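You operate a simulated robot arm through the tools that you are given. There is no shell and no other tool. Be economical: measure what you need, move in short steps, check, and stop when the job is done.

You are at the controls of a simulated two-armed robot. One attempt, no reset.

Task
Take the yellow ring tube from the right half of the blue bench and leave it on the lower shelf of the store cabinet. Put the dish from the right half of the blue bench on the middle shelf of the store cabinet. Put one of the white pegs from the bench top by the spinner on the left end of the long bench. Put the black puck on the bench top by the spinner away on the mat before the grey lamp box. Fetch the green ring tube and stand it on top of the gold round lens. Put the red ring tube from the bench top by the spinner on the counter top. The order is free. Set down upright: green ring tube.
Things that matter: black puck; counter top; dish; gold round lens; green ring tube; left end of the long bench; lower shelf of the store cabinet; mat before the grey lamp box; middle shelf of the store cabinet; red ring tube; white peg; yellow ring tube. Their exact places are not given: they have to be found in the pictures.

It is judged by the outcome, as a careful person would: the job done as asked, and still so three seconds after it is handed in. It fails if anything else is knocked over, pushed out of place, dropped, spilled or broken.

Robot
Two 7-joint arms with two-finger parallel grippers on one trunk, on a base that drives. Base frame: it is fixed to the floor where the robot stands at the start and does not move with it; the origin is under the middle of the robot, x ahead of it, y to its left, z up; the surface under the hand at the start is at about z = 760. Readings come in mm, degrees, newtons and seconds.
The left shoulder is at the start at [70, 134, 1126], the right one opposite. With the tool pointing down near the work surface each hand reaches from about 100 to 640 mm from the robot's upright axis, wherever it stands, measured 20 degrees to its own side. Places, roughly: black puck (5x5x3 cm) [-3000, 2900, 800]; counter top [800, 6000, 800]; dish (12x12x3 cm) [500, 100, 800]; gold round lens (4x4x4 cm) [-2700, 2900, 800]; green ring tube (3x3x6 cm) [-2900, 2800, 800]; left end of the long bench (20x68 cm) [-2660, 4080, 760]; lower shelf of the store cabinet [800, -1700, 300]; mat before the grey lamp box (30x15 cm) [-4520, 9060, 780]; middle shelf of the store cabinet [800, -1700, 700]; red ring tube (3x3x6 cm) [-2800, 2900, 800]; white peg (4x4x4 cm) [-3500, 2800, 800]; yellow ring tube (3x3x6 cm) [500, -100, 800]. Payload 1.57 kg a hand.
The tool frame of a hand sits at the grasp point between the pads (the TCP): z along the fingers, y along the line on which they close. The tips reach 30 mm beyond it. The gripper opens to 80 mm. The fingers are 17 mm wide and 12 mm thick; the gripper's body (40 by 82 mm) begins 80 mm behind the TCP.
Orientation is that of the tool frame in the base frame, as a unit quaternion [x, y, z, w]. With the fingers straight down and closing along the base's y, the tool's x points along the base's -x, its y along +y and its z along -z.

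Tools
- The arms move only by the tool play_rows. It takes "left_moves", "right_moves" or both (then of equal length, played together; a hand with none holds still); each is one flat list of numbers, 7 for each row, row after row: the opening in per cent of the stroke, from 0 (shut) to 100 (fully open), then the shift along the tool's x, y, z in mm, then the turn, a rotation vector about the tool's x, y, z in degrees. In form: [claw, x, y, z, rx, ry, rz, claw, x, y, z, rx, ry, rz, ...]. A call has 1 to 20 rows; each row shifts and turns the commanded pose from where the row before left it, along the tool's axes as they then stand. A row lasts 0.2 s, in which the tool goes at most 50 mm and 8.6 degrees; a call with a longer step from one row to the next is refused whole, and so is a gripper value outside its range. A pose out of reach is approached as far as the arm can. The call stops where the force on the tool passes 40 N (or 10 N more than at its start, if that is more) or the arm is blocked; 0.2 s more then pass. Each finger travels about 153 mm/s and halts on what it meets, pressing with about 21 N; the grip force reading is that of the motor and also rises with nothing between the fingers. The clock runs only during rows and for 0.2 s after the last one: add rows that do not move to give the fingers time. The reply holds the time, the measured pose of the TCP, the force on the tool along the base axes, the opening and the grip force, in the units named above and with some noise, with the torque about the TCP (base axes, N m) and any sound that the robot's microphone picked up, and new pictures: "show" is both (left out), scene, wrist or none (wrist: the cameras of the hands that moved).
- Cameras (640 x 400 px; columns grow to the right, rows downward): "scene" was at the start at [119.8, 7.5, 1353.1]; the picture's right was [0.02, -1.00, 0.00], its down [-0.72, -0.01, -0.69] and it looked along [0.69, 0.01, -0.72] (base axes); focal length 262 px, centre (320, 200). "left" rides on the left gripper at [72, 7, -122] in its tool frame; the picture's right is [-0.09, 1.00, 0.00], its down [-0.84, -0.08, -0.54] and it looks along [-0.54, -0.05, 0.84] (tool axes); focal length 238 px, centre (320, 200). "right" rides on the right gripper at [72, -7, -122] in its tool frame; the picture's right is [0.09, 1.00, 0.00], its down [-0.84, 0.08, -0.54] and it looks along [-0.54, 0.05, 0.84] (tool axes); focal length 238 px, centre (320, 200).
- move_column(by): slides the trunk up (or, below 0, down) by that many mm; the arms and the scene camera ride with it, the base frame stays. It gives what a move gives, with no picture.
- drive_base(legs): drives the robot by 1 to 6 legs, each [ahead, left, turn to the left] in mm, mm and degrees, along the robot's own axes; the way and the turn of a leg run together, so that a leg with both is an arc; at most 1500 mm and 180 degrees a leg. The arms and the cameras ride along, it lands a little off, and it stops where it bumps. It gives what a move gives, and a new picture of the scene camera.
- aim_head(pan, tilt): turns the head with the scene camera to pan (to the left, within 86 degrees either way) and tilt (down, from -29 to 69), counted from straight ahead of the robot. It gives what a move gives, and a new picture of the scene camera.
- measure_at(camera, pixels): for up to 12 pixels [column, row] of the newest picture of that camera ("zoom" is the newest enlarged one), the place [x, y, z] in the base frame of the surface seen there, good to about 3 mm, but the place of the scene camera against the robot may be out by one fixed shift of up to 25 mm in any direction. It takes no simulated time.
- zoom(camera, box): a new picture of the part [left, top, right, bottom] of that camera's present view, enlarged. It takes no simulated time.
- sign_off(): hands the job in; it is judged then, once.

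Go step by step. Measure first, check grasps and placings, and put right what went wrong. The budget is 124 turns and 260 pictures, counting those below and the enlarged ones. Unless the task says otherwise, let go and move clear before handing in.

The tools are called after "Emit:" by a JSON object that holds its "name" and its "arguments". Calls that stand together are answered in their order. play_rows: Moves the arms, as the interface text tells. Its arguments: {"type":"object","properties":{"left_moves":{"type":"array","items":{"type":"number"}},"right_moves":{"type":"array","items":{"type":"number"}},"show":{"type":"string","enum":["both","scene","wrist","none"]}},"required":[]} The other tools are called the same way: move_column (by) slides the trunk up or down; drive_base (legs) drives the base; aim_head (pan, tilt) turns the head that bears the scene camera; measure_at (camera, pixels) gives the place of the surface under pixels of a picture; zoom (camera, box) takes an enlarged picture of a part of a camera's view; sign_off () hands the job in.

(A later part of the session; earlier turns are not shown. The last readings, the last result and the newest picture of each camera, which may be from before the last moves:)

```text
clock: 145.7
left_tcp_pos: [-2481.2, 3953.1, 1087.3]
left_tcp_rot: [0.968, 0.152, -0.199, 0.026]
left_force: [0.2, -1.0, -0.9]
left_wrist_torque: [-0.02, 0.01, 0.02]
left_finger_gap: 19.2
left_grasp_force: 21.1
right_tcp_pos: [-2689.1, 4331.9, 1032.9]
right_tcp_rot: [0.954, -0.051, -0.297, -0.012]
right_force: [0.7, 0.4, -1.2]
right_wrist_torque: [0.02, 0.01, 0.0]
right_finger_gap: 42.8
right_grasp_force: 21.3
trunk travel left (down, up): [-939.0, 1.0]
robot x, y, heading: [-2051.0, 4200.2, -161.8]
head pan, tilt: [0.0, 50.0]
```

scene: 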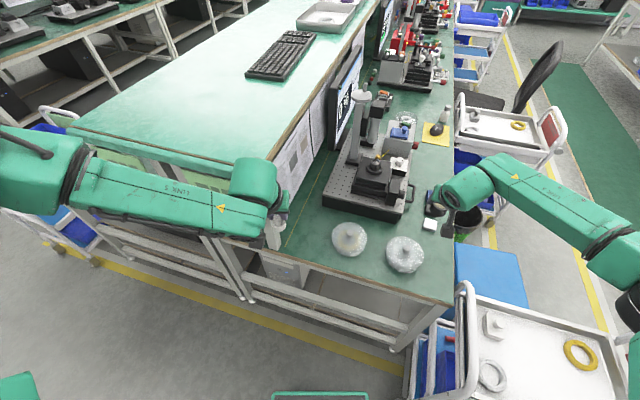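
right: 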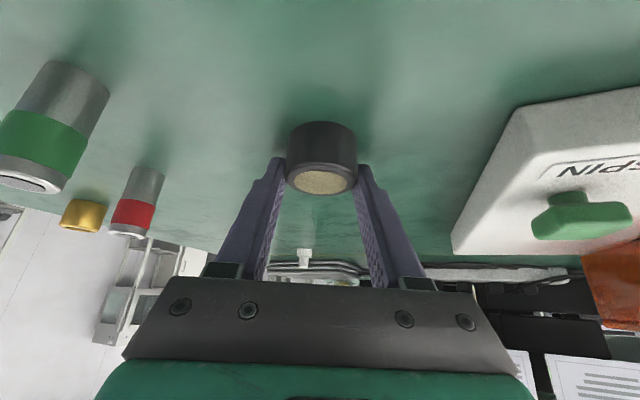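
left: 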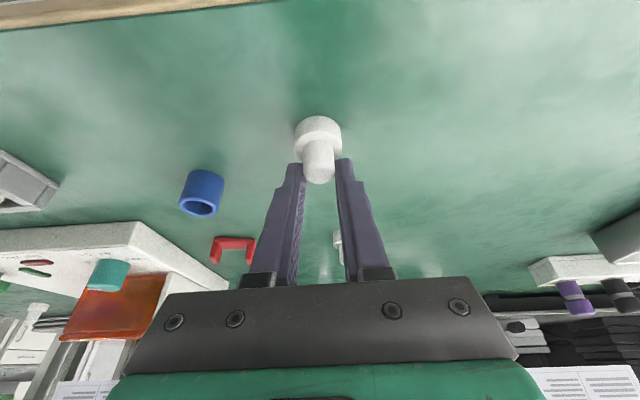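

I measure where the left forearm lies relative to the shelf end (x -2535, y<3854).

Emit:
{"name": "measure_at", "arguments": {"camera": "scene", "pixels": [[55, 135], [95, 165], [150, 175], [200, 183], [240, 190], [255, 160], [230, 165], [150, 195], [60, 205], [273, 230], [270, 158]]}}

```text
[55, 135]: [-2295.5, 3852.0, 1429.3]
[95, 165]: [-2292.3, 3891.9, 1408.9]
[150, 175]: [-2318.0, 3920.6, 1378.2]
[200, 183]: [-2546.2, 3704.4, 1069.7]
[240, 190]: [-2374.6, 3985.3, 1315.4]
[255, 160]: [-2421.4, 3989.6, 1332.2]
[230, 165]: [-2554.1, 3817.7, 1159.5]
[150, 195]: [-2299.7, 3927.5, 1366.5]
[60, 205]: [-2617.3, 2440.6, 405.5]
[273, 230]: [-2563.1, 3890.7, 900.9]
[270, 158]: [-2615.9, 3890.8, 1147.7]
```

The forearm stays at x > -2430, well clear of the shelf end. I creep in 110 mm ahead and 25 right.

Emit:
{"name": "drive_base", "arguments": {"legs": [[112, -28, 0]]}}

Emit:
{"name": "move_column", "arguments": {"by": -180}}

Emit:
{"name": "zoom", "arguments": {"camera": "left", "box": [0, 0, 640, 400]}}

```text
clock: 146.9
left_tcp_pos: [-2595.8, 3945.2, 1088.0]
left_tcp_rot: [0.967, 0.153, -0.201, 0.027]
left_force: [0.2, 0.7, -1.6]
left_wrist_torque: [0.01, 0.03, -0.03]
left_finger_gap: 18.9
left_grasp_force: 21.1
right_tcp_pos: [-2802.0, 4323.3, 1031.6]
right_tcp_rot: [0.954, -0.05, -0.297, -0.011]
right_force: [0.4, -0.1, -0.7]
right_wrist_torque: [0.03, 0.02, 0.02]
right_finger_gap: 43.1
right_grasp_force: 21.3
trunk travel left (down, up): [-939.0, 1.0]
robot x, y, heading: [-2165.2, 4194.4, -161.8]
head pan, tilt: [0.0, 50.0]
```

scene: 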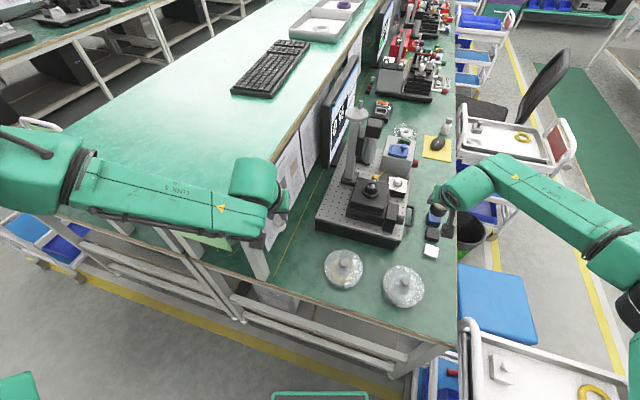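

```text
clock: 148.9
left_tcp_pos: [-2597.6, 3944.8, 905.5]
left_tcp_rot: [0.968, 0.153, -0.199, 0.026]
left_force: [-0.8, -0.8, -1.2]
left_wrist_torque: [-0.06, -0.01, 0.02]
left_finger_gap: 18.8
left_grasp_force: 20.7
right_tcp_pos: [-2806.8, 4322.5, 849.8]
right_tcp_rot: [0.954, -0.05, -0.295, -0.012]
right_force: [0.8, 0.2, -0.9]
right_wrist_torque: [0.02, -0.01, 0.02]
right_finger_gap: 43.1
right_grasp_force: 21.4
trunk travel left (down, up): [-759.0, 181.0]
robot x, y, heading: [-2166.0, 4191.3, -161.9]
head pan, tilt: [0.0, 50.0]
```

```text
1.00 times, centred on (320, 200) of left (not enlarged: the box is as wide or as high as the picture)
```

zoom: 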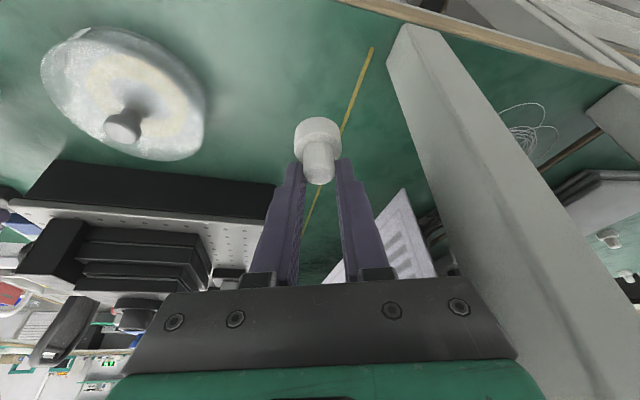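

I measure the post and jar clearance before lowering with the arm alone (the right hand must not go lower).

Emit:
{"name": "measure_at", "arguments": {"camera": "zoom", "pixels": [[388, 60], [425, 150], [470, 280], [205, 120], [200, 150], [123, 125], [270, 190], [310, 210], [330, 110], [300, 60]]}}

Emit:
{"name": "zoom", "arguments": {"camera": "right", "box": [0, 0, 640, 400]}}

```text
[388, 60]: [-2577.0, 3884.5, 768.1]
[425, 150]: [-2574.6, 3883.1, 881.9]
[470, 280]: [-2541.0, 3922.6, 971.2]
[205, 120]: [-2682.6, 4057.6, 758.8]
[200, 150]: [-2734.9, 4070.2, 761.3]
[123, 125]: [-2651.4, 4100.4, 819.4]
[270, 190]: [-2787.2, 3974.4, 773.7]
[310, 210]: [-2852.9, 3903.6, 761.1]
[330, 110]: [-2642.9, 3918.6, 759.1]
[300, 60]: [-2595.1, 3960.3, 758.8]
```

```text
1.00 times, centred on (320, 200) of right (not enlarged: the box is as wide or as high as the picture)
```

zoom: 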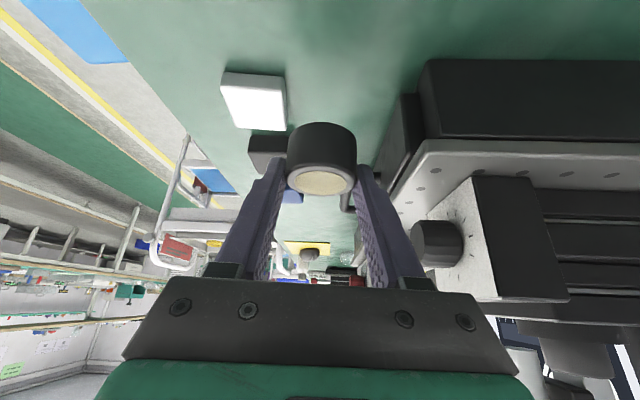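

Emit:
{"name": "play_rows", "arguments": {"left_moves": [0, 0, -18, 0, 0, 0, 0, 0, 9.4, 0, 22.1, 0, 0, 0, 0, 9.4, 0, 22.1, 0, 0, 0, 0, 9.4, 0, 22.1, 0, 0, 0, 0, 9.4, 0, 22.1, 0, 0, 0, 0, 0, 0, 0, 0, 0, 0], "show": "wrist"}}

```text
clock: 150.3
left_tcp_pos: [-2564.2, 3923.5, 855.4]
left_tcp_rot: [0.968, 0.153, -0.198, 0.026]
left_force: [-0.7, -1.0, -1.4]
left_wrist_torque: [0.02, 0.0, 0.0]
left_finger_gap: 18.7
left_grasp_force: 21.2
left hand out of reach, approached as far as the arm can: row 1, 2, 3, 4, 5
right_tcp_pos: [-2807.3, 4322.7, 849.2]
right_tcp_rot: [0.954, -0.049, -0.295, -0.011]
right_force: [0.3, -0.1, 0.8]
right_wrist_torque: [-0.04, 0.01, 0.01]
right_finger_gap: 43.3
right_grasp_force: 21.0
trunk travel left (down, up): [-759.0, 181.0]
robot x, y, heading: [-2158.2, 4190.2, -161.8]
head pan, tilt: [0.0, 50.0]
```

left: 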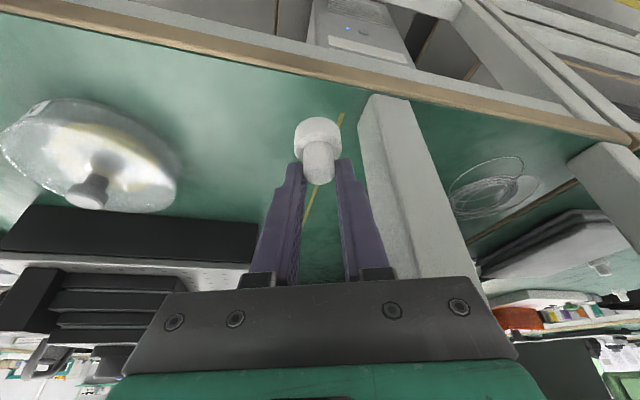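

The left arm is at a joint limit here and close to the post. I back off 100 mm, yaw the hand 20° clockwise to relieve the wrist, and re-centre.

Emit:
{"name": "drive_base", "arguments": {"legs": [[-100, 0, 0]]}}

Emit:
{"name": "play_rows", "arguments": {"left_moves": [0, 0, 0, 0, 2.6, 0, 6.1, 0, 0, 0, 0, 2.6, 0, 6.1, 0, 0, 0, 0, 2.6, 0, 6.1, 0, 0, 0, 0, 2.6, 0, 6.1, 0, 8, 0, 18.8, 0, 0, 0, 0, 8, 0, 18.8, 0, 0, 0, 0, 0, -20, 0, 0, 0, 0, 0, 0, 0, 0, 0, 0, 0], "show": "both"}}

```text
clock: 151.5
left_tcp_pos: [-2468.3, 3954.8, 854.5]
left_tcp_rot: [0.968, 0.153, -0.198, 0.026]
left_force: [0.3, 0.1, -1.1]
left_wrist_torque: [0.02, 0.02, 0.02]
left_finger_gap: 19.0
left_grasp_force: 21.2
right_tcp_pos: [-2712.6, 4353.3, 848.1]
right_tcp_rot: [0.954, -0.051, -0.294, -0.013]
right_force: [0.4, -0.8, -0.8]
right_wrist_torque: [0.0, -0.02, -0.02]
right_finger_gap: 43.2
right_grasp_force: 21.1
trunk travel left (down, up): [-759.0, 181.0]
robot x, y, heading: [-2067.5, 4221.3, -161.9]
head pan, tilt: [0.0, 50.0]
```

scene: 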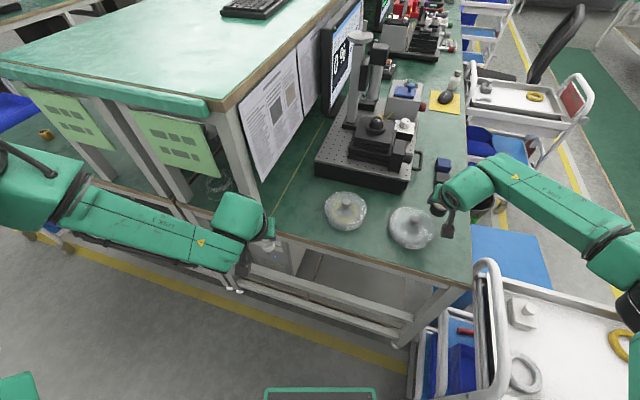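

```text
clock: 153.3
left_tcp_pos: [-2455.3, 3967.3, 831.0]
left_tcp_rot: [0.977, -0.074, -0.2, -0.021]
left_force: [0.4, -0.4, -0.8]
left_wrist_torque: [0.01, -0.04, -0.03]
left_finger_gap: 18.9
left_grasp_force: 20.9
left hand out of reach, approached as far as the arm can: row 6, 7
right_tcp_pos: [-2710.8, 4354.4, 849.3]
right_tcp_rot: [0.954, -0.05, -0.294, -0.012]
right_force: [0.5, -0.6, -0.3]
right_wrist_torque: [0.0, 0.0, 0.0]
right_finger_gap: 43.3
right_grasp_force: 20.9
trunk travel left (down, up): [-759.0, 181.0]
robot x, y, heading: [-2067.8, 4223.8, -161.9]
head pan, tilt: [0.0, 50.0]
```

scene: 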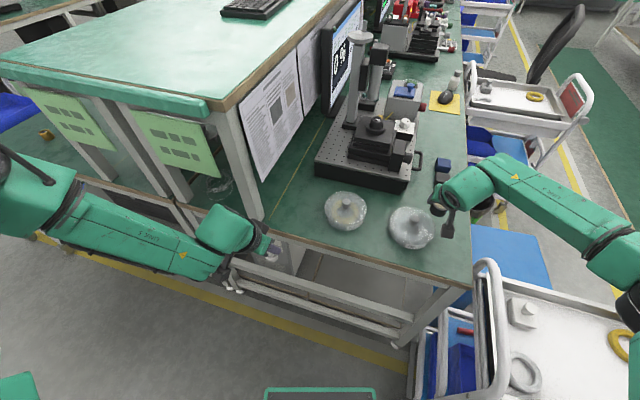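
left: 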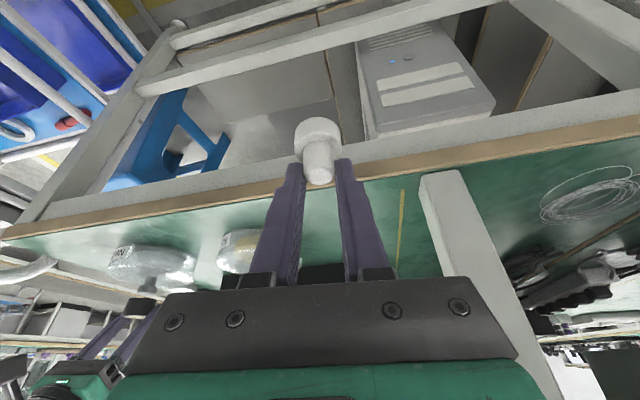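

The left arm reaches best further out to its own side (rel. ahead 475, left 212), so I'll use heading 180° instead. Raise, turn, restore the hand's yaw, and lift the right hand with its arm.

Emit:
{"name": "move_column", "arguments": {"by": 180}}

Emit:
{"name": "drive_base", "arguments": {"legs": [[0, 0, -18]]}}

Emit:
{"name": "play_rows", "arguments": {"left_moves": [0, 0, 0, 0, -2.6, 0, -6.2, 0, 0, 0, 0, -2.6, 0, -6.2, 0, 0, 0, 0, -2.6, 0, -6.2, 0, 0, 0, 0, -2.6, 0, -6.2, 0, -8.3, 30, 3.5, 0, 0, 0, 0, -8.3, 30, 3.5, 0, 0, 0, 0, -8.3, 30, 3.5, 0, 0, 0, 0, 0, 0, 0, 0, 0, 0], "right_moves": [0, -23, 0, -32.8, 0, 0, 0, 0, -23, 0, -32.8, 0, 0, 0, 0, -23, 0, -32.8, 0, 0, 0, 0, 0, 0, 0, 0, 0, 0, 0, 0, 0, 0, 0, 0, 0, 0, 0, 0, 0, 0, 0, 0, 0, 0, 0, 0, 0, 0, 0, 0, 0, 0, 0, 0, 0, 0], "show": "none"}}

```text
clock: 155.3
left_tcp_pos: [-2455.7, 3967.4, 1009.3]
left_tcp_rot: [0.977, -0.074, -0.2, -0.021]
left_force: [-0.2, 0.2, -1.0]
left_wrist_torque: [0.07, 0.05, -0.02]
left_finger_gap: 19.0
left_grasp_force: 21.1
right_tcp_pos: [-2711.3, 4354.0, 1029.3]
right_tcp_rot: [0.954, -0.051, -0.295, -0.013]
right_force: [-0.4, 0.6, -0.6]
right_wrist_torque: [0.02, 0.0, 0.01]
right_finger_gap: 43.4
right_grasp_force: 20.7
trunk travel left (down, up): [-939.0, 1.0]
robot x, y, heading: [-2065.3, 4224.7, -161.9]
head pan, tilt: [0.0, 50.0]
```

```text
clock: 156.7
left_tcp_pos: [-2516.4, 4098.6, 1009.8]
left_tcp_rot: [0.953, -0.226, -0.195, -0.053]
left_force: [0.4, 1.6, -0.7]
left_wrist_torque: [-0.02, 0.03, -0.03]
left_finger_gap: 19.0
left_grasp_force: 21.3
right_tcp_pos: [-2639.4, 4546.1, 1030.1]
right_tcp_rot: [0.934, -0.199, -0.29, -0.059]
right_force: [0.8, 0.5, -0.9]
right_wrist_torque: [-0.01, -0.01, -0.01]
right_finger_gap: 42.9
right_grasp_force: 21.3
trunk travel left (down, up): [-939.0, 1.0]
robot x, y, heading: [-2066.1, 4223.2, -179.8]
head pan, tilt: [0.0, 50.0]
```

scene: 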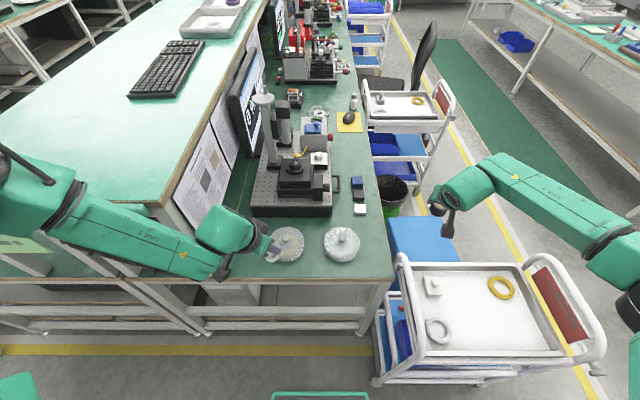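

```text
clock: 158.5
left_tcp_pos: [-2538.0, 3998.8, 1022.3]
left_tcp_rot: [0.98, 0.002, -0.199, -0.007]
left_force: [-0.1, -0.2, -1.5]
left_wrist_torque: [0.02, 0.01, 0.0]
left_finger_gap: 19.0
left_grasp_force: 21.1
left hand out of reach, approached as far as the arm can: row 1, 2, 3, 4
right_tcp_pos: [-2640.5, 4548.9, 1150.2]
right_tcp_rot: [0.935, -0.199, -0.289, -0.057]
right_force: [0.4, 0.8, -1.6]
right_wrist_torque: [0.0, 0.0, 0.02]
right_finger_gap: 43.2
right_grasp_force: 21.0
trunk travel left (down, up): [-939.0, 1.0]
robot x, y, heading: [-2067.0, 4222.2, -179.8]
head pan, tilt: [0.0, 50.0]
```

Left hand is now squarely at (471 ahead, 223 left). Drive to put it over (-2605,3962), lower partway and check.

Emit:
{"name": "drive_base", "arguments": {"legs": [[67, 37, 0]]}}

Emit:
{"name": "move_column", "arguments": {"by": -160}}

Emit:
{"name": "zoom", "arguments": {"camera": "left", "box": [0, 0, 640, 400]}}

Emit:
{"name": "measure_at", "arguments": {"camera": "zoom", "pixels": [[320, 90], [290, 110], [350, 110], [240, 150], [400, 120]]}}

```text
clock: 159.6
left_tcp_pos: [-2598.3, 3965.2, 1026.6]
left_tcp_rot: [0.979, 0.002, -0.203, -0.005]
left_force: [0.1, -0.1, -0.8]
left_wrist_torque: [-0.02, 0.03, 0.02]
left_finger_gap: 19.2
left_grasp_force: 20.8
right_tcp_pos: [-2699.8, 4516.3, 1152.3]
right_tcp_rot: [0.934, -0.2, -0.292, -0.055]
right_force: [0.9, 1.0, -1.3]
right_wrist_torque: [-0.04, 0.04, 0.04]
right_finger_gap: 43.3
right_grasp_force: 21.9
trunk travel left (down, up): [-939.0, 1.0]
robot x, y, heading: [-2129.9, 4186.7, -179.9]
head pan, tilt: [0.0, 50.0]
```

scene: 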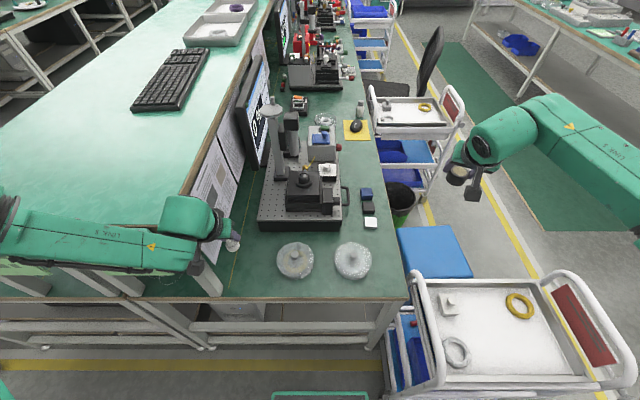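

```text
clock: 161.4
left_tcp_pos: [-2604.8, 3961.9, 862.4]
left_tcp_rot: [0.98, 0.002, -0.2, -0.006]
left_force: [0.2, -0.2, -2.2]
left_wrist_torque: [0.03, 0.04, -0.02]
left_finger_gap: 19.2
left_grasp_force: 20.9
right_tcp_pos: [-2706.7, 4513.4, 990.4]
right_tcp_rot: [0.934, -0.2, -0.289, -0.059]
right_force: [-0.3, 0.1, -0.7]
right_wrist_torque: [0.02, -0.02, 0.02]
right_finger_gap: 43.1
right_grasp_force: 20.9
trunk travel left (down, up): [-779.0, 161.0]
robot x, y, heading: [-2135.3, 4185.9, -179.8]
head pan, tilt: [0.0, 50.0]
```

```text
1.00 times, centred on (320, 200) of left (not enlarged: the box is as wide or as high as the picture)
```

zoom: 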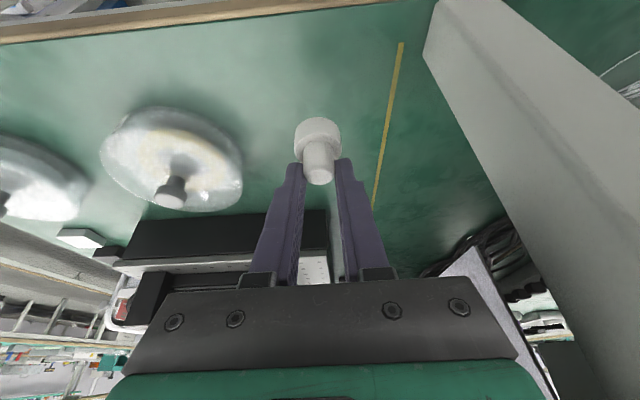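

```text
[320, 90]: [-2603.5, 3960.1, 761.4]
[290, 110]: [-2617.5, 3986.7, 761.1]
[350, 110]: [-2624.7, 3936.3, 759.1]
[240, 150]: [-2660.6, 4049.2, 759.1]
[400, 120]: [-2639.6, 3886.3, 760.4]
```

Clear green area beneath; the bench is z 760. Lower to contact and release.

Emit:
{"name": "move_column", "arguments": {"by": -54}}

Emit:
{"name": "move_column", "arguments": {"by": -2}}

Emit:
{"name": "play_rows", "arguments": {"left_moves": [30, 0, 0, 0, 0, 0, 0, 45, 0, 0, 0, 0, 0, 0, 45, 0, 0, 0, 0, 0, 0], "show": "wrist"}}

```text
clock: 162.3
left_tcp_pos: [-2603.0, 3961.4, 809.3]
left_tcp_rot: [0.98, 0.002, -0.199, -0.006]
left_force: [-0.1, -0.4, -0.3]
left_wrist_torque: [0.0, 0.01, 0.0]
left_finger_gap: 19.0
left_grasp_force: 21.1
right_tcp_pos: [-2705.2, 4512.0, 936.1]
right_tcp_rot: [0.934, -0.2, -0.289, -0.059]
right_force: [-0.1, 0.1, -0.9]
right_wrist_torque: [0.02, 0.01, 0.01]
right_finger_gap: 43.0
right_grasp_force: 21.2
trunk travel left (down, up): [-725.0, 215.0]
robot x, y, heading: [-2133.2, 4186.2, -180.0]
head pan, tilt: [0.0, 50.0]
```

```text
clock: 162.8
left_tcp_pos: [-2603.7, 3961.4, 807.3]
left_tcp_rot: [0.98, 0.001, -0.199, -0.007]
left_force: [-0.6, -0.1, 1.0]
left_wrist_torque: [-0.04, 0.01, 0.0]
left_finger_gap: 19.1
left_grasp_force: 20.9
right_tcp_pos: [-2705.5, 4512.0, 934.2]
right_tcp_rot: [0.934, -0.201, -0.289, -0.059]
right_force: [-0.2, -0.2, -1.7]
right_wrist_torque: [0.01, -0.02, -0.05]
right_finger_gap: 43.4
right_grasp_force: 20.9
trunk travel left (down, up): [-723.0, 217.0]
robot x, y, heading: [-2133.3, 4180.2, -179.9]
head pan, tilt: [0.0, 50.0]
```

```text
clock: 163.7
left_tcp_pos: [-2602.9, 3961.9, 807.3]
left_tcp_rot: [0.98, 0.002, -0.199, -0.007]
left_force: [-0.9, 0.5, -0.5]
left_wrist_torque: [-0.01, -0.02, -0.01]
left_finger_gap: 36.0
left_grasp_force: 0.0
right_tcp_pos: [-2706.9, 4511.7, 932.4]
right_tcp_rot: [0.935, -0.2, -0.288, -0.059]
right_force: [-0.6, -0.5, -1.5]
right_wrist_torque: [-0.02, -0.02, -0.02]
right_finger_gap: 43.4
right_grasp_force: 20.9
trunk travel left (down, up): [-723.0, 217.0]
robot x, y, heading: [-2133.7, 4186.1, -179.9]
head pan, tilt: [0.0, 50.0]
```

left: 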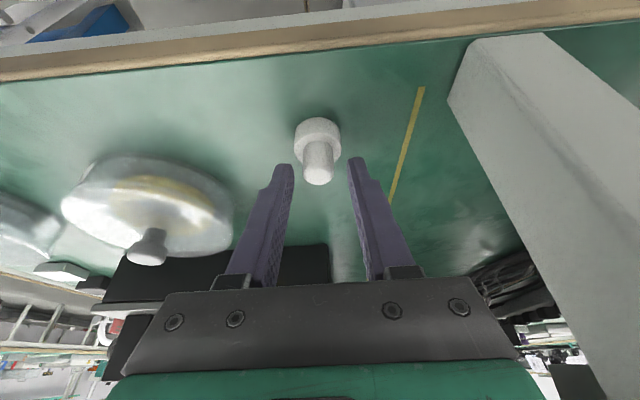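

The peg stands on the bench end. I raise, back away, and look north for the way to the mat to deliver the puck first.

Emit:
{"name": "move_column", "arguments": {"by": 210}}

Emit:
{"name": "drive_base", "arguments": {"legs": [[-650, 0, 0], [0, 0, -65]]}}

Emit:
{"name": "aim_head", "arguments": {"pan": 0, "tilt": 20}}

```text
clock: 165.9
left_tcp_pos: [-2603.8, 3961.8, 1017.7]
left_tcp_rot: [0.98, 0.001, -0.199, -0.007]
left_force: [0.1, -0.1, 0.3]
left_wrist_torque: [0.0, 0.0, 0.01]
left_finger_gap: 36.0
left_grasp_force: 0.0
right_tcp_pos: [-2704.8, 4511.8, 1144.5]
right_tcp_rot: [0.934, -0.199, -0.29, -0.059]
right_force: [-0.1, -0.3, -1.2]
right_wrist_torque: [0.01, 0.01, 0.01]
right_finger_gap: 43.2
right_grasp_force: 20.8
trunk travel left (down, up): [-933.0, 7.0]
robot x, y, heading: [-2130.8, 4188.3, -180.2]
head pan, tilt: [0.0, 50.0]
```

```text
clock: 172.4
left_tcp_pos: [-1878.1, 4523.2, 1017.7]
left_tcp_rot: [0.823, -0.532, -0.164, -0.115]
left_force: [-0.3, 0.8, 0.1]
left_wrist_torque: [0.02, 0.01, 0.0]
left_finger_gap: 35.9
left_grasp_force: 0.0
right_tcp_pos: [-1417.1, 4840.5, 1143.4]
right_tcp_rot: [-0.675, 0.676, 0.211, 0.206]
right_force: [0.5, 0.0, -2.2]
right_wrist_torque: [0.01, 0.03, -0.03]
right_finger_gap: 43.0
right_grasp_force: 21.0
trunk travel left (down, up): [-933.0, 7.0]
robot x, y, heading: [-1481.5, 4184.8, 113.6]
head pan, tilt: [0.0, 50.0]
```

scene: 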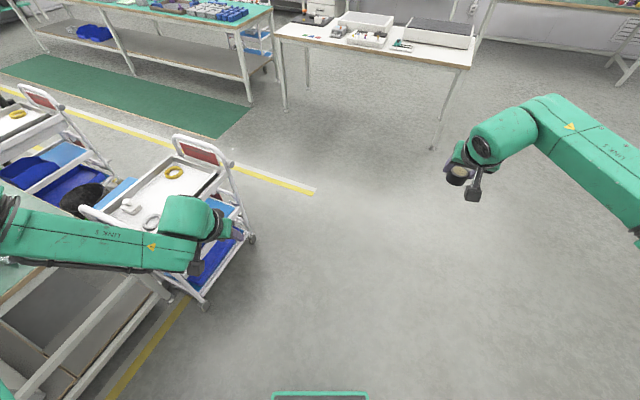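

```text
clock: 173.3
left_tcp_pos: [-1878.5, 4522.9, 1017.0]
left_tcp_rot: [0.822, -0.533, -0.163, -0.114]
left_force: [-0.3, -0.9, 0.7]
left_wrist_torque: [0.02, -0.01, 0.01]
left_finger_gap: 36.3
left_grasp_force: 0.1
right_tcp_pos: [-1416.5, 4841.0, 1145.1]
right_tcp_rot: [-0.675, 0.676, 0.211, 0.208]
right_force: [0.3, -0.4, -0.5]
right_wrist_torque: [0.02, -0.02, -0.01]
right_finger_gap: 43.3
right_grasp_force: 21.0
trunk travel left (down, up): [-933.0, 7.0]
robot x, y, heading: [-1483.6, 4190.4, 113.9]
head pan, tilt: [0.0, 20.0]
```

scene: 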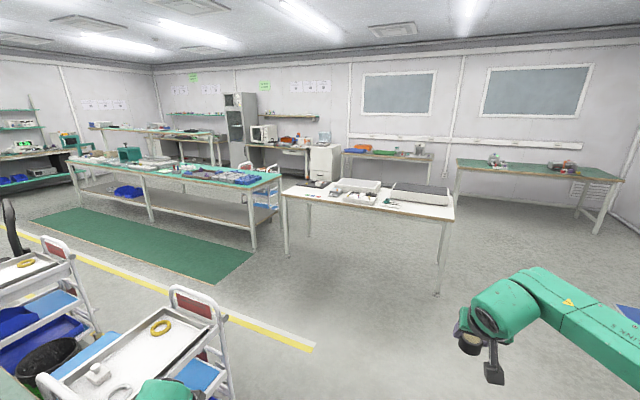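

Emit:
{"name": "zoom", "arguments": {"camera": "scene", "box": [180, 80, 470, 260]}}

Emit:
{"name": "measure_at", "arguments": {"camera": "scene", "pixels": [[282, 185], [452, 207], [280, 195], [288, 255], [437, 293], [258, 240], [270, 150], [305, 152], [310, 180], [330, 150], [430, 158], [325, 181]]}}

```text
2.21 times, centred on (325, 170) of scene
```

zoom: 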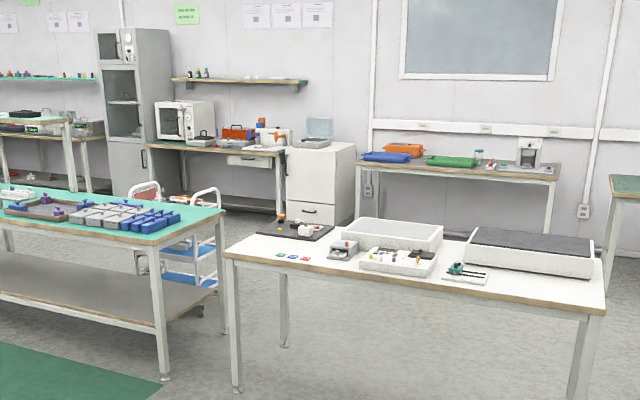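

```text
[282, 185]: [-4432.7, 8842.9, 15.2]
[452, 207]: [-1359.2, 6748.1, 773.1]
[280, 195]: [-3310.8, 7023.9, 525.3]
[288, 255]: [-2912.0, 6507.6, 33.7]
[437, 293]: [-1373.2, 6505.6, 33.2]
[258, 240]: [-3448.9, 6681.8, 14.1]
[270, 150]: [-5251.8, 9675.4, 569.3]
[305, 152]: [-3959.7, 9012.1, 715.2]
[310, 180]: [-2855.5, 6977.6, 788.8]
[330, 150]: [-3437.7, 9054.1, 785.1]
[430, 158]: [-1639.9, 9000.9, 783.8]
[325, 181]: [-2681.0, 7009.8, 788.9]
```

The mat's bench is along the back wall (y≈9000), beyond the white bench (x -2900…-1360, y≈6480–7100). I go round its right side.

Emit:
{"name": "drive_base", "arguments": {"legs": [[0, 0, -23.9], [0, -600, 0], [1500, 0, 0], [1500, 0, 0], [700, 0, 0], [0, 0, 75]]}}

```text
clock: 198.7
left_tcp_pos: [-1430.2, 7810.0, 1016.9]
left_tcp_rot: [0.972, -0.129, -0.196, -0.034]
left_force: [-0.7, 0.6, 0.1]
left_wrist_torque: [0.01, -0.03, -0.02]
left_finger_gap: 35.8
left_grasp_force: 0.0
right_tcp_pos: [-1384.2, 8368.0, 1144.0]
right_tcp_rot: [0.9, -0.321, -0.279, -0.096]
right_force: [1.1, 0.5, -1.4]
right_wrist_torque: [-0.01, 0.01, 0.01]
right_finger_gap: 43.4
right_grasp_force: 20.8
trunk travel left (down, up): [-933.0, 7.0]
robot x, y, heading: [-918.0, 7899.6, 164.7]
head pan, tilt: [0.0, 20.0]
```

scene: 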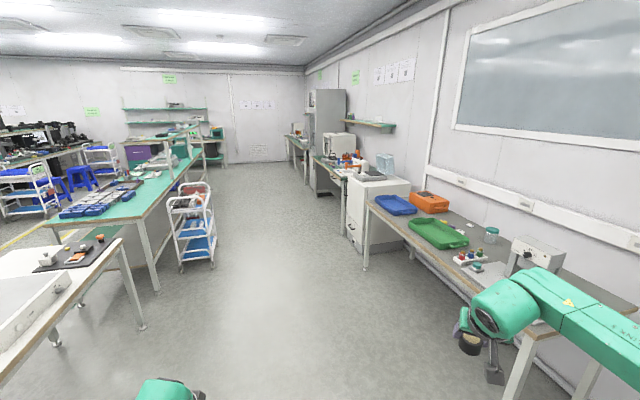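

Emit:
{"name": "measure_at", "arguments": {"camera": "scene", "pixels": [[212, 260], [180, 270], [170, 215], [347, 185], [365, 205], [350, 250], [318, 158], [340, 168], [310, 195], [140, 325], [160, 290]]}}

Emit:
{"name": "zoom", "arguments": {"camera": "scene", "box": [280, 100, 420, 220]}}

```text
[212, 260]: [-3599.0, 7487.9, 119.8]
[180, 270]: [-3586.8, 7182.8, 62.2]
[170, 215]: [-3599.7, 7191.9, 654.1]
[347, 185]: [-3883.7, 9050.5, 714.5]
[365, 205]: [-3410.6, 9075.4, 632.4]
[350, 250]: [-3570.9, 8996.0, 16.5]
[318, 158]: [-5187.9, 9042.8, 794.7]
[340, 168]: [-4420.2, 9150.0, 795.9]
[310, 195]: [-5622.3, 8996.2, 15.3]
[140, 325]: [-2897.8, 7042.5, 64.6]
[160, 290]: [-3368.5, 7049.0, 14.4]
```

```text
3.33 times, centred on (350, 160) of scene
```

zoom: 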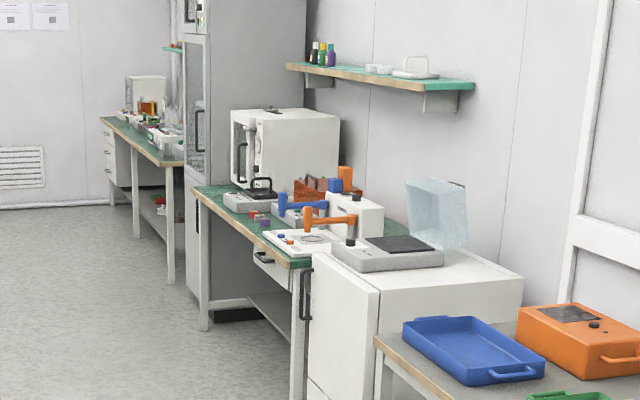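

Emit:
{"name": "drive_base", "arguments": {"legs": [[0, 0, 15.3], [0, -200, 0], [1500, 0, 0], [1500, 0, 0], [350, 0, 0], [0, 0, -90]]}}

Emit:
{"name": "aim_head", "arguments": {"pan": 0, "tilt": 40}}

```text
clock: 221.0
left_tcp_pos: [-4488.7, 8555.9, 1015.8]
left_tcp_rot: [-0.691, 0.695, 0.136, 0.147]
left_force: [-0.7, 0.3, 0.6]
left_wrist_torque: [0.01, -0.01, 0.02]
left_finger_gap: 36.1
left_grasp_force: 0.0
right_tcp_pos: [-3935.8, 8651.5, 1143.7]
right_tcp_rot: [-0.515, 0.805, 0.161, 0.246]
right_force: [0.2, -0.1, -1.2]
right_wrist_torque: [0.0, -0.02, -0.02]
right_finger_gap: 43.1
right_grasp_force: 20.6
trunk travel left (down, up): [-933.0, 7.0]
robot x, y, heading: [-4267.5, 8084.2, 89.0]
head pan, tilt: [0.0, 20.0]
```

scene: 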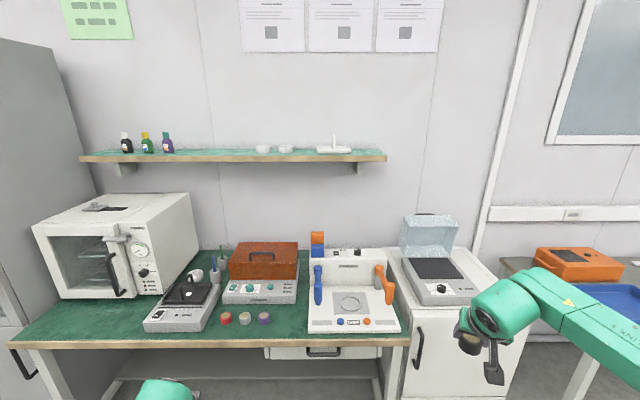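

```text
clock: 221.9
left_tcp_pos: [-4489.0, 8555.8, 1017.1]
left_tcp_rot: [-0.691, 0.695, 0.135, 0.147]
left_force: [0.6, -0.2, 0.2]
left_wrist_torque: [0.02, -0.03, -0.04]
left_finger_gap: 36.0
left_grasp_force: 0.1
right_tcp_pos: [-3936.8, 8652.0, 1143.7]
right_tcp_rot: [-0.515, 0.805, 0.161, 0.247]
right_force: [0.1, -0.4, -0.7]
right_wrist_torque: [-0.04, 0.05, 0.01]
right_finger_gap: 43.1
right_grasp_force: 20.8
trunk travel left (down, up): [-933.0, 7.0]
robot x, y, heading: [-4268.4, 8084.1, 89.4]
head pan, tilt: [0.0, 40.0]
```

scene: 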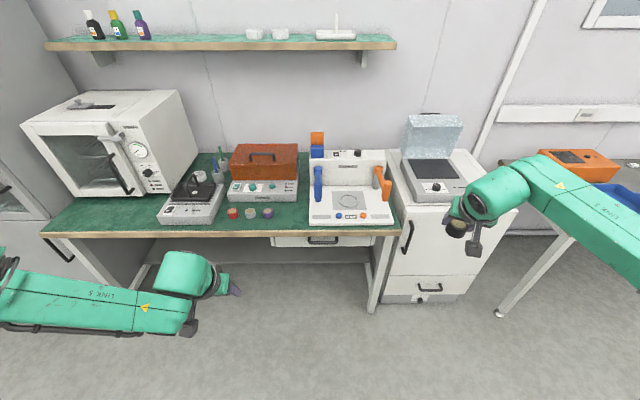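

Emit:
{"name": "zoom", "arguments": {"camera": "scene", "box": [140, 130, 410, 250]}}

Emit:
{"name": "measure_at", "arguments": {"camera": "scene", "pixels": [[233, 210], [250, 210], [267, 210], [250, 222], [290, 215], [262, 195], [230, 225], [300, 205], [190, 215], [290, 225]]}}

```text
2.37 times, centred on (275, 190) of scene
```

zoom: 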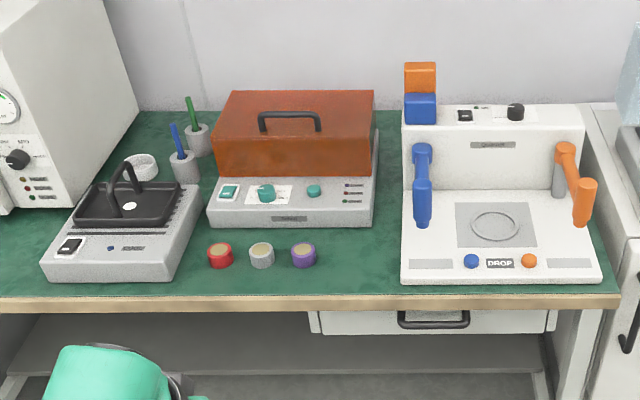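

```text
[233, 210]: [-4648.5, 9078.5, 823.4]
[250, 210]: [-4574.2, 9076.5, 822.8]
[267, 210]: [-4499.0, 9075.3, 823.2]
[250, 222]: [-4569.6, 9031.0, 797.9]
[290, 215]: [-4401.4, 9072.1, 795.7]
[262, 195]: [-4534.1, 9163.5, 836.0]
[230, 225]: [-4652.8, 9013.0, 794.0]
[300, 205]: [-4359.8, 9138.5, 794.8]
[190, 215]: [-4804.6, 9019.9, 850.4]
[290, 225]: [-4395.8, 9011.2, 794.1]
```

The grey lamp box is the one with the orange lid; the row of red/white/purple pucks lies before it, with a free place on their right near (-4415,9070). I bring the right hand lower and closer to the centre.

Emit:
{"name": "play_rows", "arguments": {"right_moves": [0, 21.5, 23, 25.7, 0, 0, 0, 0, 21.5, 23, 25.7, 0, 0, 0, 0, 21.5, 23, 25.7, 0, 0, 0, 0, 21.5, 23, 25.7, 0, 0, 0, 0, 21.5, 23, 25.7, 0, 0, 0, 0, 21.5, 23, 25.7, 0, 0, 0, 0, 0, 0, 0, 0, 0, 0], "show": "none"}}

Emit:
{"name": "drive_base", "arguments": {"legs": [[0, 345, 0], [320, 0, 0]]}}

Emit:
{"name": "zoom", "arguments": {"camera": "right", "box": [0, 0, 640, 400]}}

```text
clock: 223.5
left_tcp_pos: [-4487.9, 8555.4, 1018.6]
left_tcp_rot: [-0.69, 0.696, 0.135, 0.147]
left_force: [0.4, -0.7, -0.5]
left_wrist_torque: [-0.03, -0.01, -0.02]
left_finger_gap: 36.2
left_grasp_force: 0.1
right_tcp_pos: [-4070.6, 8691.9, 942.6]
right_tcp_rot: [-0.515, 0.805, 0.163, 0.247]
right_force: [0.7, -0.1, -1.3]
right_wrist_torque: [-0.02, 0.04, -0.01]
right_finger_gap: 43.0
right_grasp_force: 20.6
trunk travel left (down, up): [-933.0, 7.0]
robot x, y, heading: [-4271.5, 8083.8, 89.6]
head pan, tilt: [0.0, 40.0]
```

```text
clock: 227.4
left_tcp_pos: [-4834.0, 8875.0, 1018.1]
left_tcp_rot: [-0.691, 0.695, 0.135, 0.147]
left_force: [1.1, -0.6, -0.5]
left_wrist_torque: [0.0, -0.01, 0.02]
left_finger_gap: 36.1
left_grasp_force: 0.1
right_tcp_pos: [-4416.8, 9009.9, 944.0]
right_tcp_rot: [-0.516, 0.804, 0.163, 0.247]
right_force: [0.0, 0.0, -0.5]
right_wrist_torque: [-0.02, 0.0, 0.03]
right_finger_gap: 43.1
right_grasp_force: 20.9
trunk travel left (down, up): [-933.0, 7.0]
robot x, y, heading: [-4612.7, 8404.2, 89.5]
head pan, tilt: [0.0, 40.0]
```

scene: 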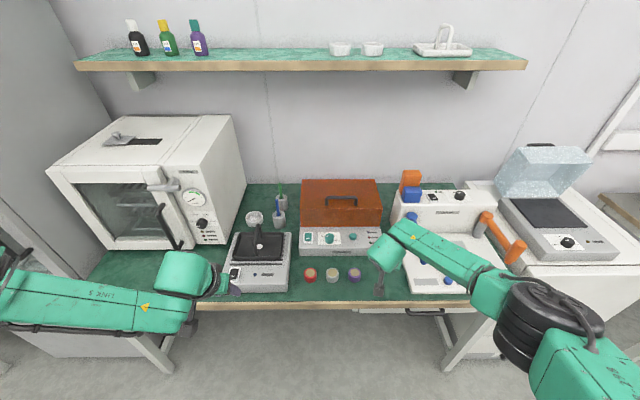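

```text
1.00 times, centred on (320, 200) of right (not enlarged: the box is as wide or as high as the picture)
```

zoom: 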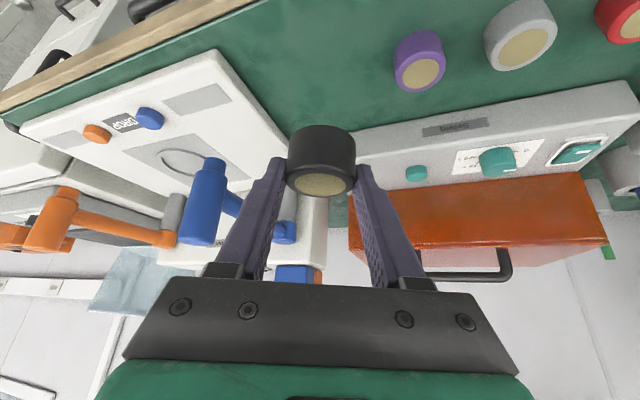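

Emit:
{"name": "measure_at", "arguments": {"camera": "zoom", "pixels": [[418, 73], [397, 75], [444, 70], [520, 47], [330, 100], [370, 90], [300, 60], [355, 135], [285, 130], [230, 70], [400, 120]]}}

Emit:
{"name": "zoom", "arguments": {"camera": "scene", "box": [220, 220, 480, 310]}}

```text
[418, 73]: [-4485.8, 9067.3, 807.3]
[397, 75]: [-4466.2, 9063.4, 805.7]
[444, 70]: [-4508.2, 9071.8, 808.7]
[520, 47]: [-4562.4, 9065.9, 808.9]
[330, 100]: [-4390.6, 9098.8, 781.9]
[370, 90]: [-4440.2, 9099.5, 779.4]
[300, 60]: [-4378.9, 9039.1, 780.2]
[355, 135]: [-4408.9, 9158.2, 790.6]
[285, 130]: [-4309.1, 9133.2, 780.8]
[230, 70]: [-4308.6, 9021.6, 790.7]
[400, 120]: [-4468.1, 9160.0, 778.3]
```

```text
2.46 times, centred on (350, 265) of scene
```

zoom: 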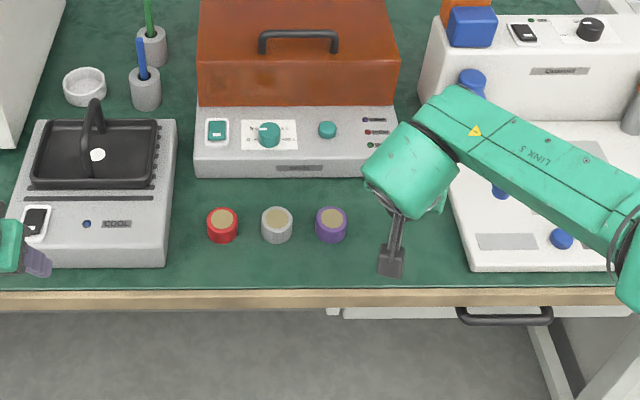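

Surface is 780; the target (-4413,9067) continues the row. Drive 57 mm ahead and lower.

Emit:
{"name": "drive_base", "arguments": {"legs": [[57, 0, 0]]}}

Emit:
{"name": "move_column", "arguments": {"by": -120}}

Emit:
{"name": "zoom", "arguments": {"camera": "right", "box": [0, 0, 640, 400]}}

```text
clock: 228.4
left_tcp_pos: [-4834.3, 8925.5, 1021.6]
left_tcp_rot: [-0.69, 0.694, 0.138, 0.149]
left_force: [0.9, -1.3, 0.2]
left_wrist_torque: [0.04, -0.01, -0.02]
left_finger_gap: 35.9
left_grasp_force: 0.0
right_tcp_pos: [-4416.3, 9061.2, 948.4]
right_tcp_rot: [-0.515, 0.804, 0.165, 0.248]
right_force: [0.3, -1.2, -0.4]
right_wrist_torque: [0.04, 0.01, 0.03]
right_finger_gap: 43.3
right_grasp_force: 21.1
trunk travel left (down, up): [-933.0, 7.0]
robot x, y, heading: [-4611.6, 8460.8, 89.5]
head pan, tilt: [0.0, 40.0]
```

scene: 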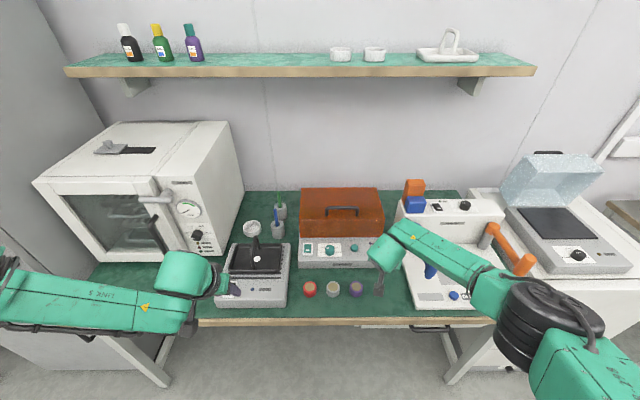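

```text
clock: 229.9
left_tcp_pos: [-4832.7, 8933.2, 896.9]
left_tcp_rot: [-0.691, 0.695, 0.134, 0.146]
left_force: [0.5, -0.3, 0.3]
left_wrist_torque: [0.01, -0.01, 0.0]
left_finger_gap: 36.1
left_grasp_force: 0.0
right_tcp_pos: [-4416.1, 9068.3, 822.6]
right_tcp_rot: [-0.516, 0.804, 0.162, 0.247]
right_force: [0.4, 0.7, -1.9]
right_wrist_torque: [-0.04, 0.01, -0.01]
right_finger_gap: 43.5
right_grasp_force: 20.8
trunk travel left (down, up): [-813.0, 127.0]
robot x, y, heading: [-4609.5, 8459.0, 89.6]
head pan, tilt: [0.0, 40.0]
```

```text
1.00 times, centred on (320, 200) of right (not enlarged: the box is as wide or as high as the picture)
```

zoom: 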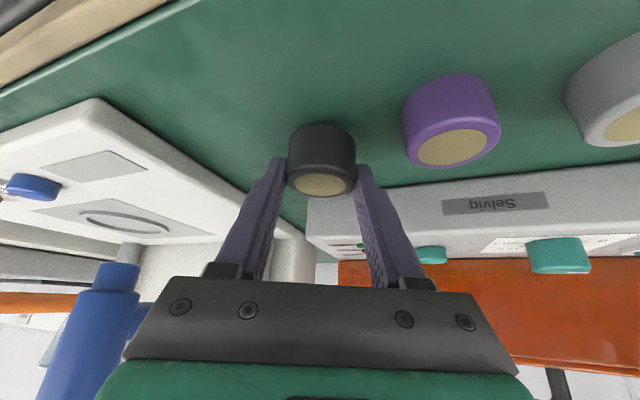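

Emit:
{"name": "move_column", "arguments": {"by": -7}}

Emit:
{"name": "move_column", "arguments": {"by": -2}}

Emit:
{"name": "play_rows", "arguments": {"right_moves": [62, 0, 0, 0, 0, 0, 0, 68, 0, 0, 0, 0, 0, 0, 68, 0, 0, 0, 0, 0, 0], "show": "wrist"}}

```text
clock: 230.4
left_tcp_pos: [-4833.2, 8932.3, 890.1]
left_tcp_rot: [-0.691, 0.695, 0.135, 0.146]
left_force: [1.1, -0.2, -0.2]
left_wrist_torque: [0.02, 0.02, 0.02]
left_finger_gap: 35.9
left_grasp_force: 0.0
right_tcp_pos: [-4417.5, 9069.5, 816.1]
right_tcp_rot: [-0.516, 0.805, 0.161, 0.246]
right_force: [-0.2, 0.7, -0.8]
right_wrist_torque: [0.01, 0.01, -0.02]
right_finger_gap: 43.4
right_grasp_force: 20.5
trunk travel left (down, up): [-806.0, 134.0]
robot x, y, heading: [-4613.4, 8461.0, 89.4]
head pan, tilt: [0.0, 40.0]
```

```text
clock: 231.0
left_tcp_pos: [-4833.0, 8931.7, 887.3]
left_tcp_rot: [-0.691, 0.695, 0.134, 0.146]
left_force: [0.5, -0.2, -0.4]
left_wrist_torque: [-0.02, 0.01, 0.01]
left_finger_gap: 36.1
left_grasp_force: 0.1
right_tcp_pos: [-4416.5, 9068.4, 814.1]
right_tcp_rot: [-0.516, 0.805, 0.161, 0.246]
right_force: [0.2, 0.1, -1.0]
right_wrist_torque: [0.0, -0.01, 0.01]
right_finger_gap: 43.2
right_grasp_force: 21.5
trunk travel left (down, up): [-804.0, 136.0]
robot x, y, heading: [-4612.5, 8456.6, 89.2]
head pan, tilt: [0.0, 40.0]
```

```text
clock: 231.8
left_tcp_pos: [-4833.5, 8931.1, 888.2]
left_tcp_rot: [-0.691, 0.695, 0.135, 0.146]
left_force: [-0.1, -0.2, -0.3]
left_wrist_torque: [0.01, 0.04, -0.01]
left_finger_gap: 35.9
left_grasp_force: 0.1
right_tcp_pos: [-4416.4, 9066.8, 813.9]
right_tcp_rot: [-0.516, 0.805, 0.162, 0.246]
right_force: [0.5, -0.1, 0.0]
right_wrist_torque: [0.03, -0.01, -0.03]
right_finger_gap: 54.3
right_grasp_force: 0.0
trunk travel left (down, up): [-804.0, 136.0]
robot x, y, heading: [-4613.2, 8458.3, 89.6]
head pan, tilt: [0.0, 40.0]
```

right: 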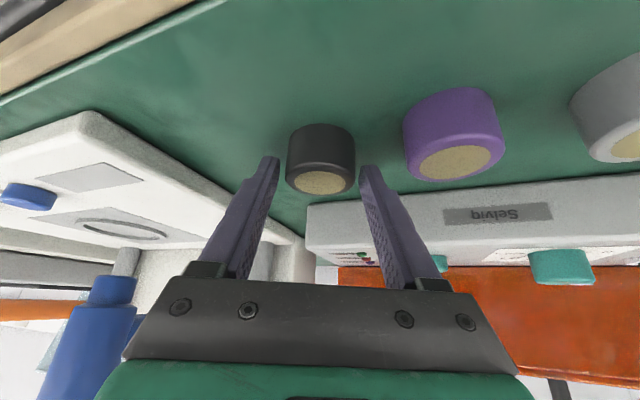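

The black puck stands in the row on the mat. Lift, back out and return.

Emit:
{"name": "move_column", "arguments": {"by": 130}}

Emit:
{"name": "drive_base", "arguments": {"legs": [[-400, 0, 0], [0, 0, -89.5], [1500, 0, 0], [1500, 0, 0], [690, 0, 0], [0, 0, -90]]}}

Emit:
{"name": "drive_base", "arguments": {"legs": [[1500, 0, 0]]}}

Emit:
{"name": "aim_head", "arguments": {"pan": 65, "tilt": 25}}

```text
clock: 233.3
left_tcp_pos: [-4833.0, 8931.5, 1018.8]
left_tcp_rot: [-0.691, 0.695, 0.135, 0.146]
left_force: [0.6, 0.8, -0.2]
left_wrist_torque: [0.01, -0.04, 0.0]
left_finger_gap: 35.9
left_grasp_force: 0.0
right_tcp_pos: [-4417.9, 9068.4, 944.4]
right_tcp_rot: [-0.516, 0.804, 0.162, 0.246]
right_force: [-0.4, 0.5, -0.3]
right_wrist_torque: [-0.04, 0.01, 0.0]
right_finger_gap: 54.4
right_grasp_force: 0.1
trunk travel left (down, up): [-934.0, 6.0]
robot x, y, heading: [-4615.0, 8458.7, 89.4]
head pan, tilt: [0.0, 40.0]
```

```text
clock: 260.9
left_tcp_pos: [-709.5, 7620.1, 1018.0]
left_tcp_rot: [0.691, 0.695, -0.145, 0.136]
left_force: [0.1, 1.4, -0.5]
left_wrist_torque: [-0.03, -0.05, -0.03]
left_finger_gap: 35.9
left_grasp_force: 0.1
right_tcp_pos: [-1125.0, 7477.9, 945.5]
right_tcp_rot: [0.801, 0.52, -0.246, 0.164]
right_force: [0.3, 0.1, -0.3]
right_wrist_torque: [-0.01, 0.04, 0.0]
right_finger_gap: 54.3
right_grasp_force: 0.0
trunk travel left (down, up): [-934.0, 6.0]
robot x, y, heading: [-932.6, 8093.8, -89.7]
head pan, tilt: [0.0, 40.0]
```

scene: 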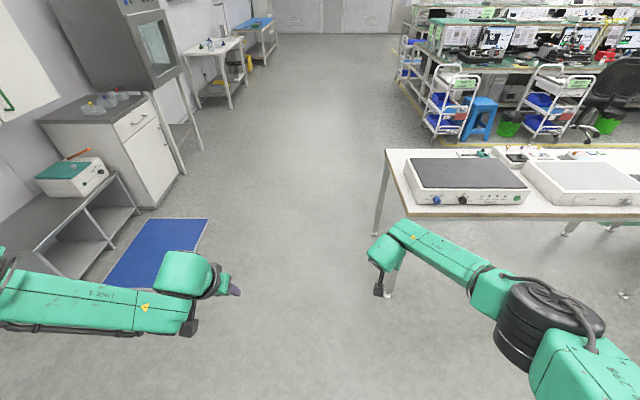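

```text
clock: 268.4
left_tcp_pos: [-702.2, 6108.1, 1018.0]
left_tcp_rot: [0.691, 0.695, -0.146, 0.136]
left_force: [0.1, 1.2, -0.9]
left_wrist_torque: [-0.01, 0.02, 0.0]
left_finger_gap: 36.0
left_grasp_force: 0.1
right_tcp_pos: [-1116.0, 5964.8, 944.3]
right_tcp_rot: [0.801, 0.521, -0.246, 0.164]
right_force: [0.5, 0.6, -0.2]
right_wrist_torque: [-0.01, 0.02, -0.01]
right_finger_gap: 54.3
right_grasp_force: 0.0
trunk travel left (down, up): [-934.0, 6.0]
robot x, y, heading: [-927.3, 6578.7, -89.6]
head pan, tilt: [0.0, 40.0]
```

scene: 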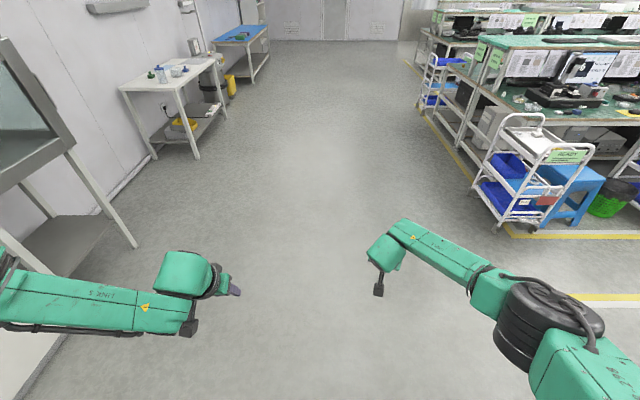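

```text
clock: 269.7
left_tcp_pos: [-702.0, 6108.3, 1018.4]
left_tcp_rot: [0.69, 0.695, -0.146, 0.136]
left_force: [0.1, 0.9, 0.5]
left_wrist_torque: [-0.02, -0.02, 0.0]
left_finger_gap: 36.0
left_grasp_force: 0.1
right_tcp_pos: [-1116.9, 5965.0, 944.4]
right_tcp_rot: [0.801, 0.521, -0.246, 0.163]
right_force: [0.4, 0.2, -0.4]
right_wrist_torque: [-0.01, 0.0, -0.01]
right_finger_gap: 54.5
right_grasp_force: 0.1
trunk travel left (down, up): [-934.0, 6.0]
robot x, y, heading: [-930.3, 6579.8, -89.8]
head pan, tilt: [65.0, 25.0]
```

scene: 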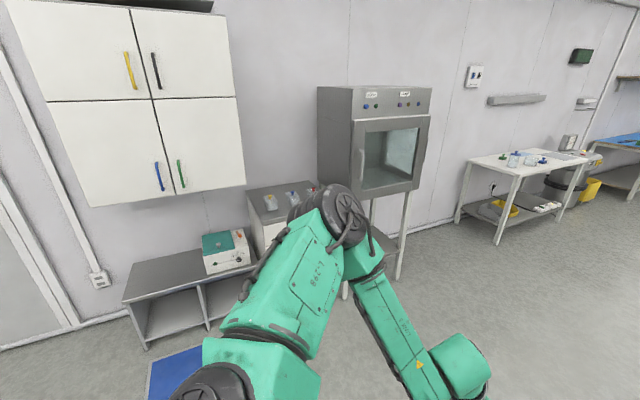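

Emit:
{"name": "measure_at", "arguments": {"camera": "scene", "pixels": [[262, 190], [290, 188], [253, 225], [170, 275], [225, 250], [505, 165], [480, 160], [375, 185], [282, 215], [275, 212]]}}

Emit:
{"name": "zoom", "arguments": {"camera": "scene", "box": [220, 160, 360, 250]}}

```text
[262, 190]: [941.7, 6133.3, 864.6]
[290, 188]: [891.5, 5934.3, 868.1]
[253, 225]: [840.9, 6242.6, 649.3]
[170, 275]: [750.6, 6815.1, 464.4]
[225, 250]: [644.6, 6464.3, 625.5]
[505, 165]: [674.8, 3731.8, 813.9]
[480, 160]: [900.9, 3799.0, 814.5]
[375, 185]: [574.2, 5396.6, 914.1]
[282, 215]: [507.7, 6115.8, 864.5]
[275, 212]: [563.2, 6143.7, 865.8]
```

```text
4.44 times, centred on (290, 205) of scene
```

zoom: 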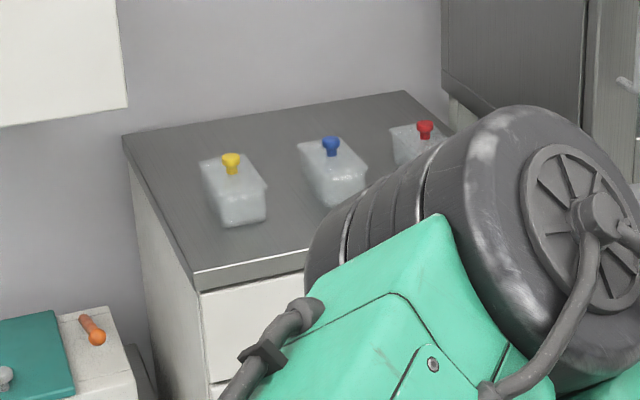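

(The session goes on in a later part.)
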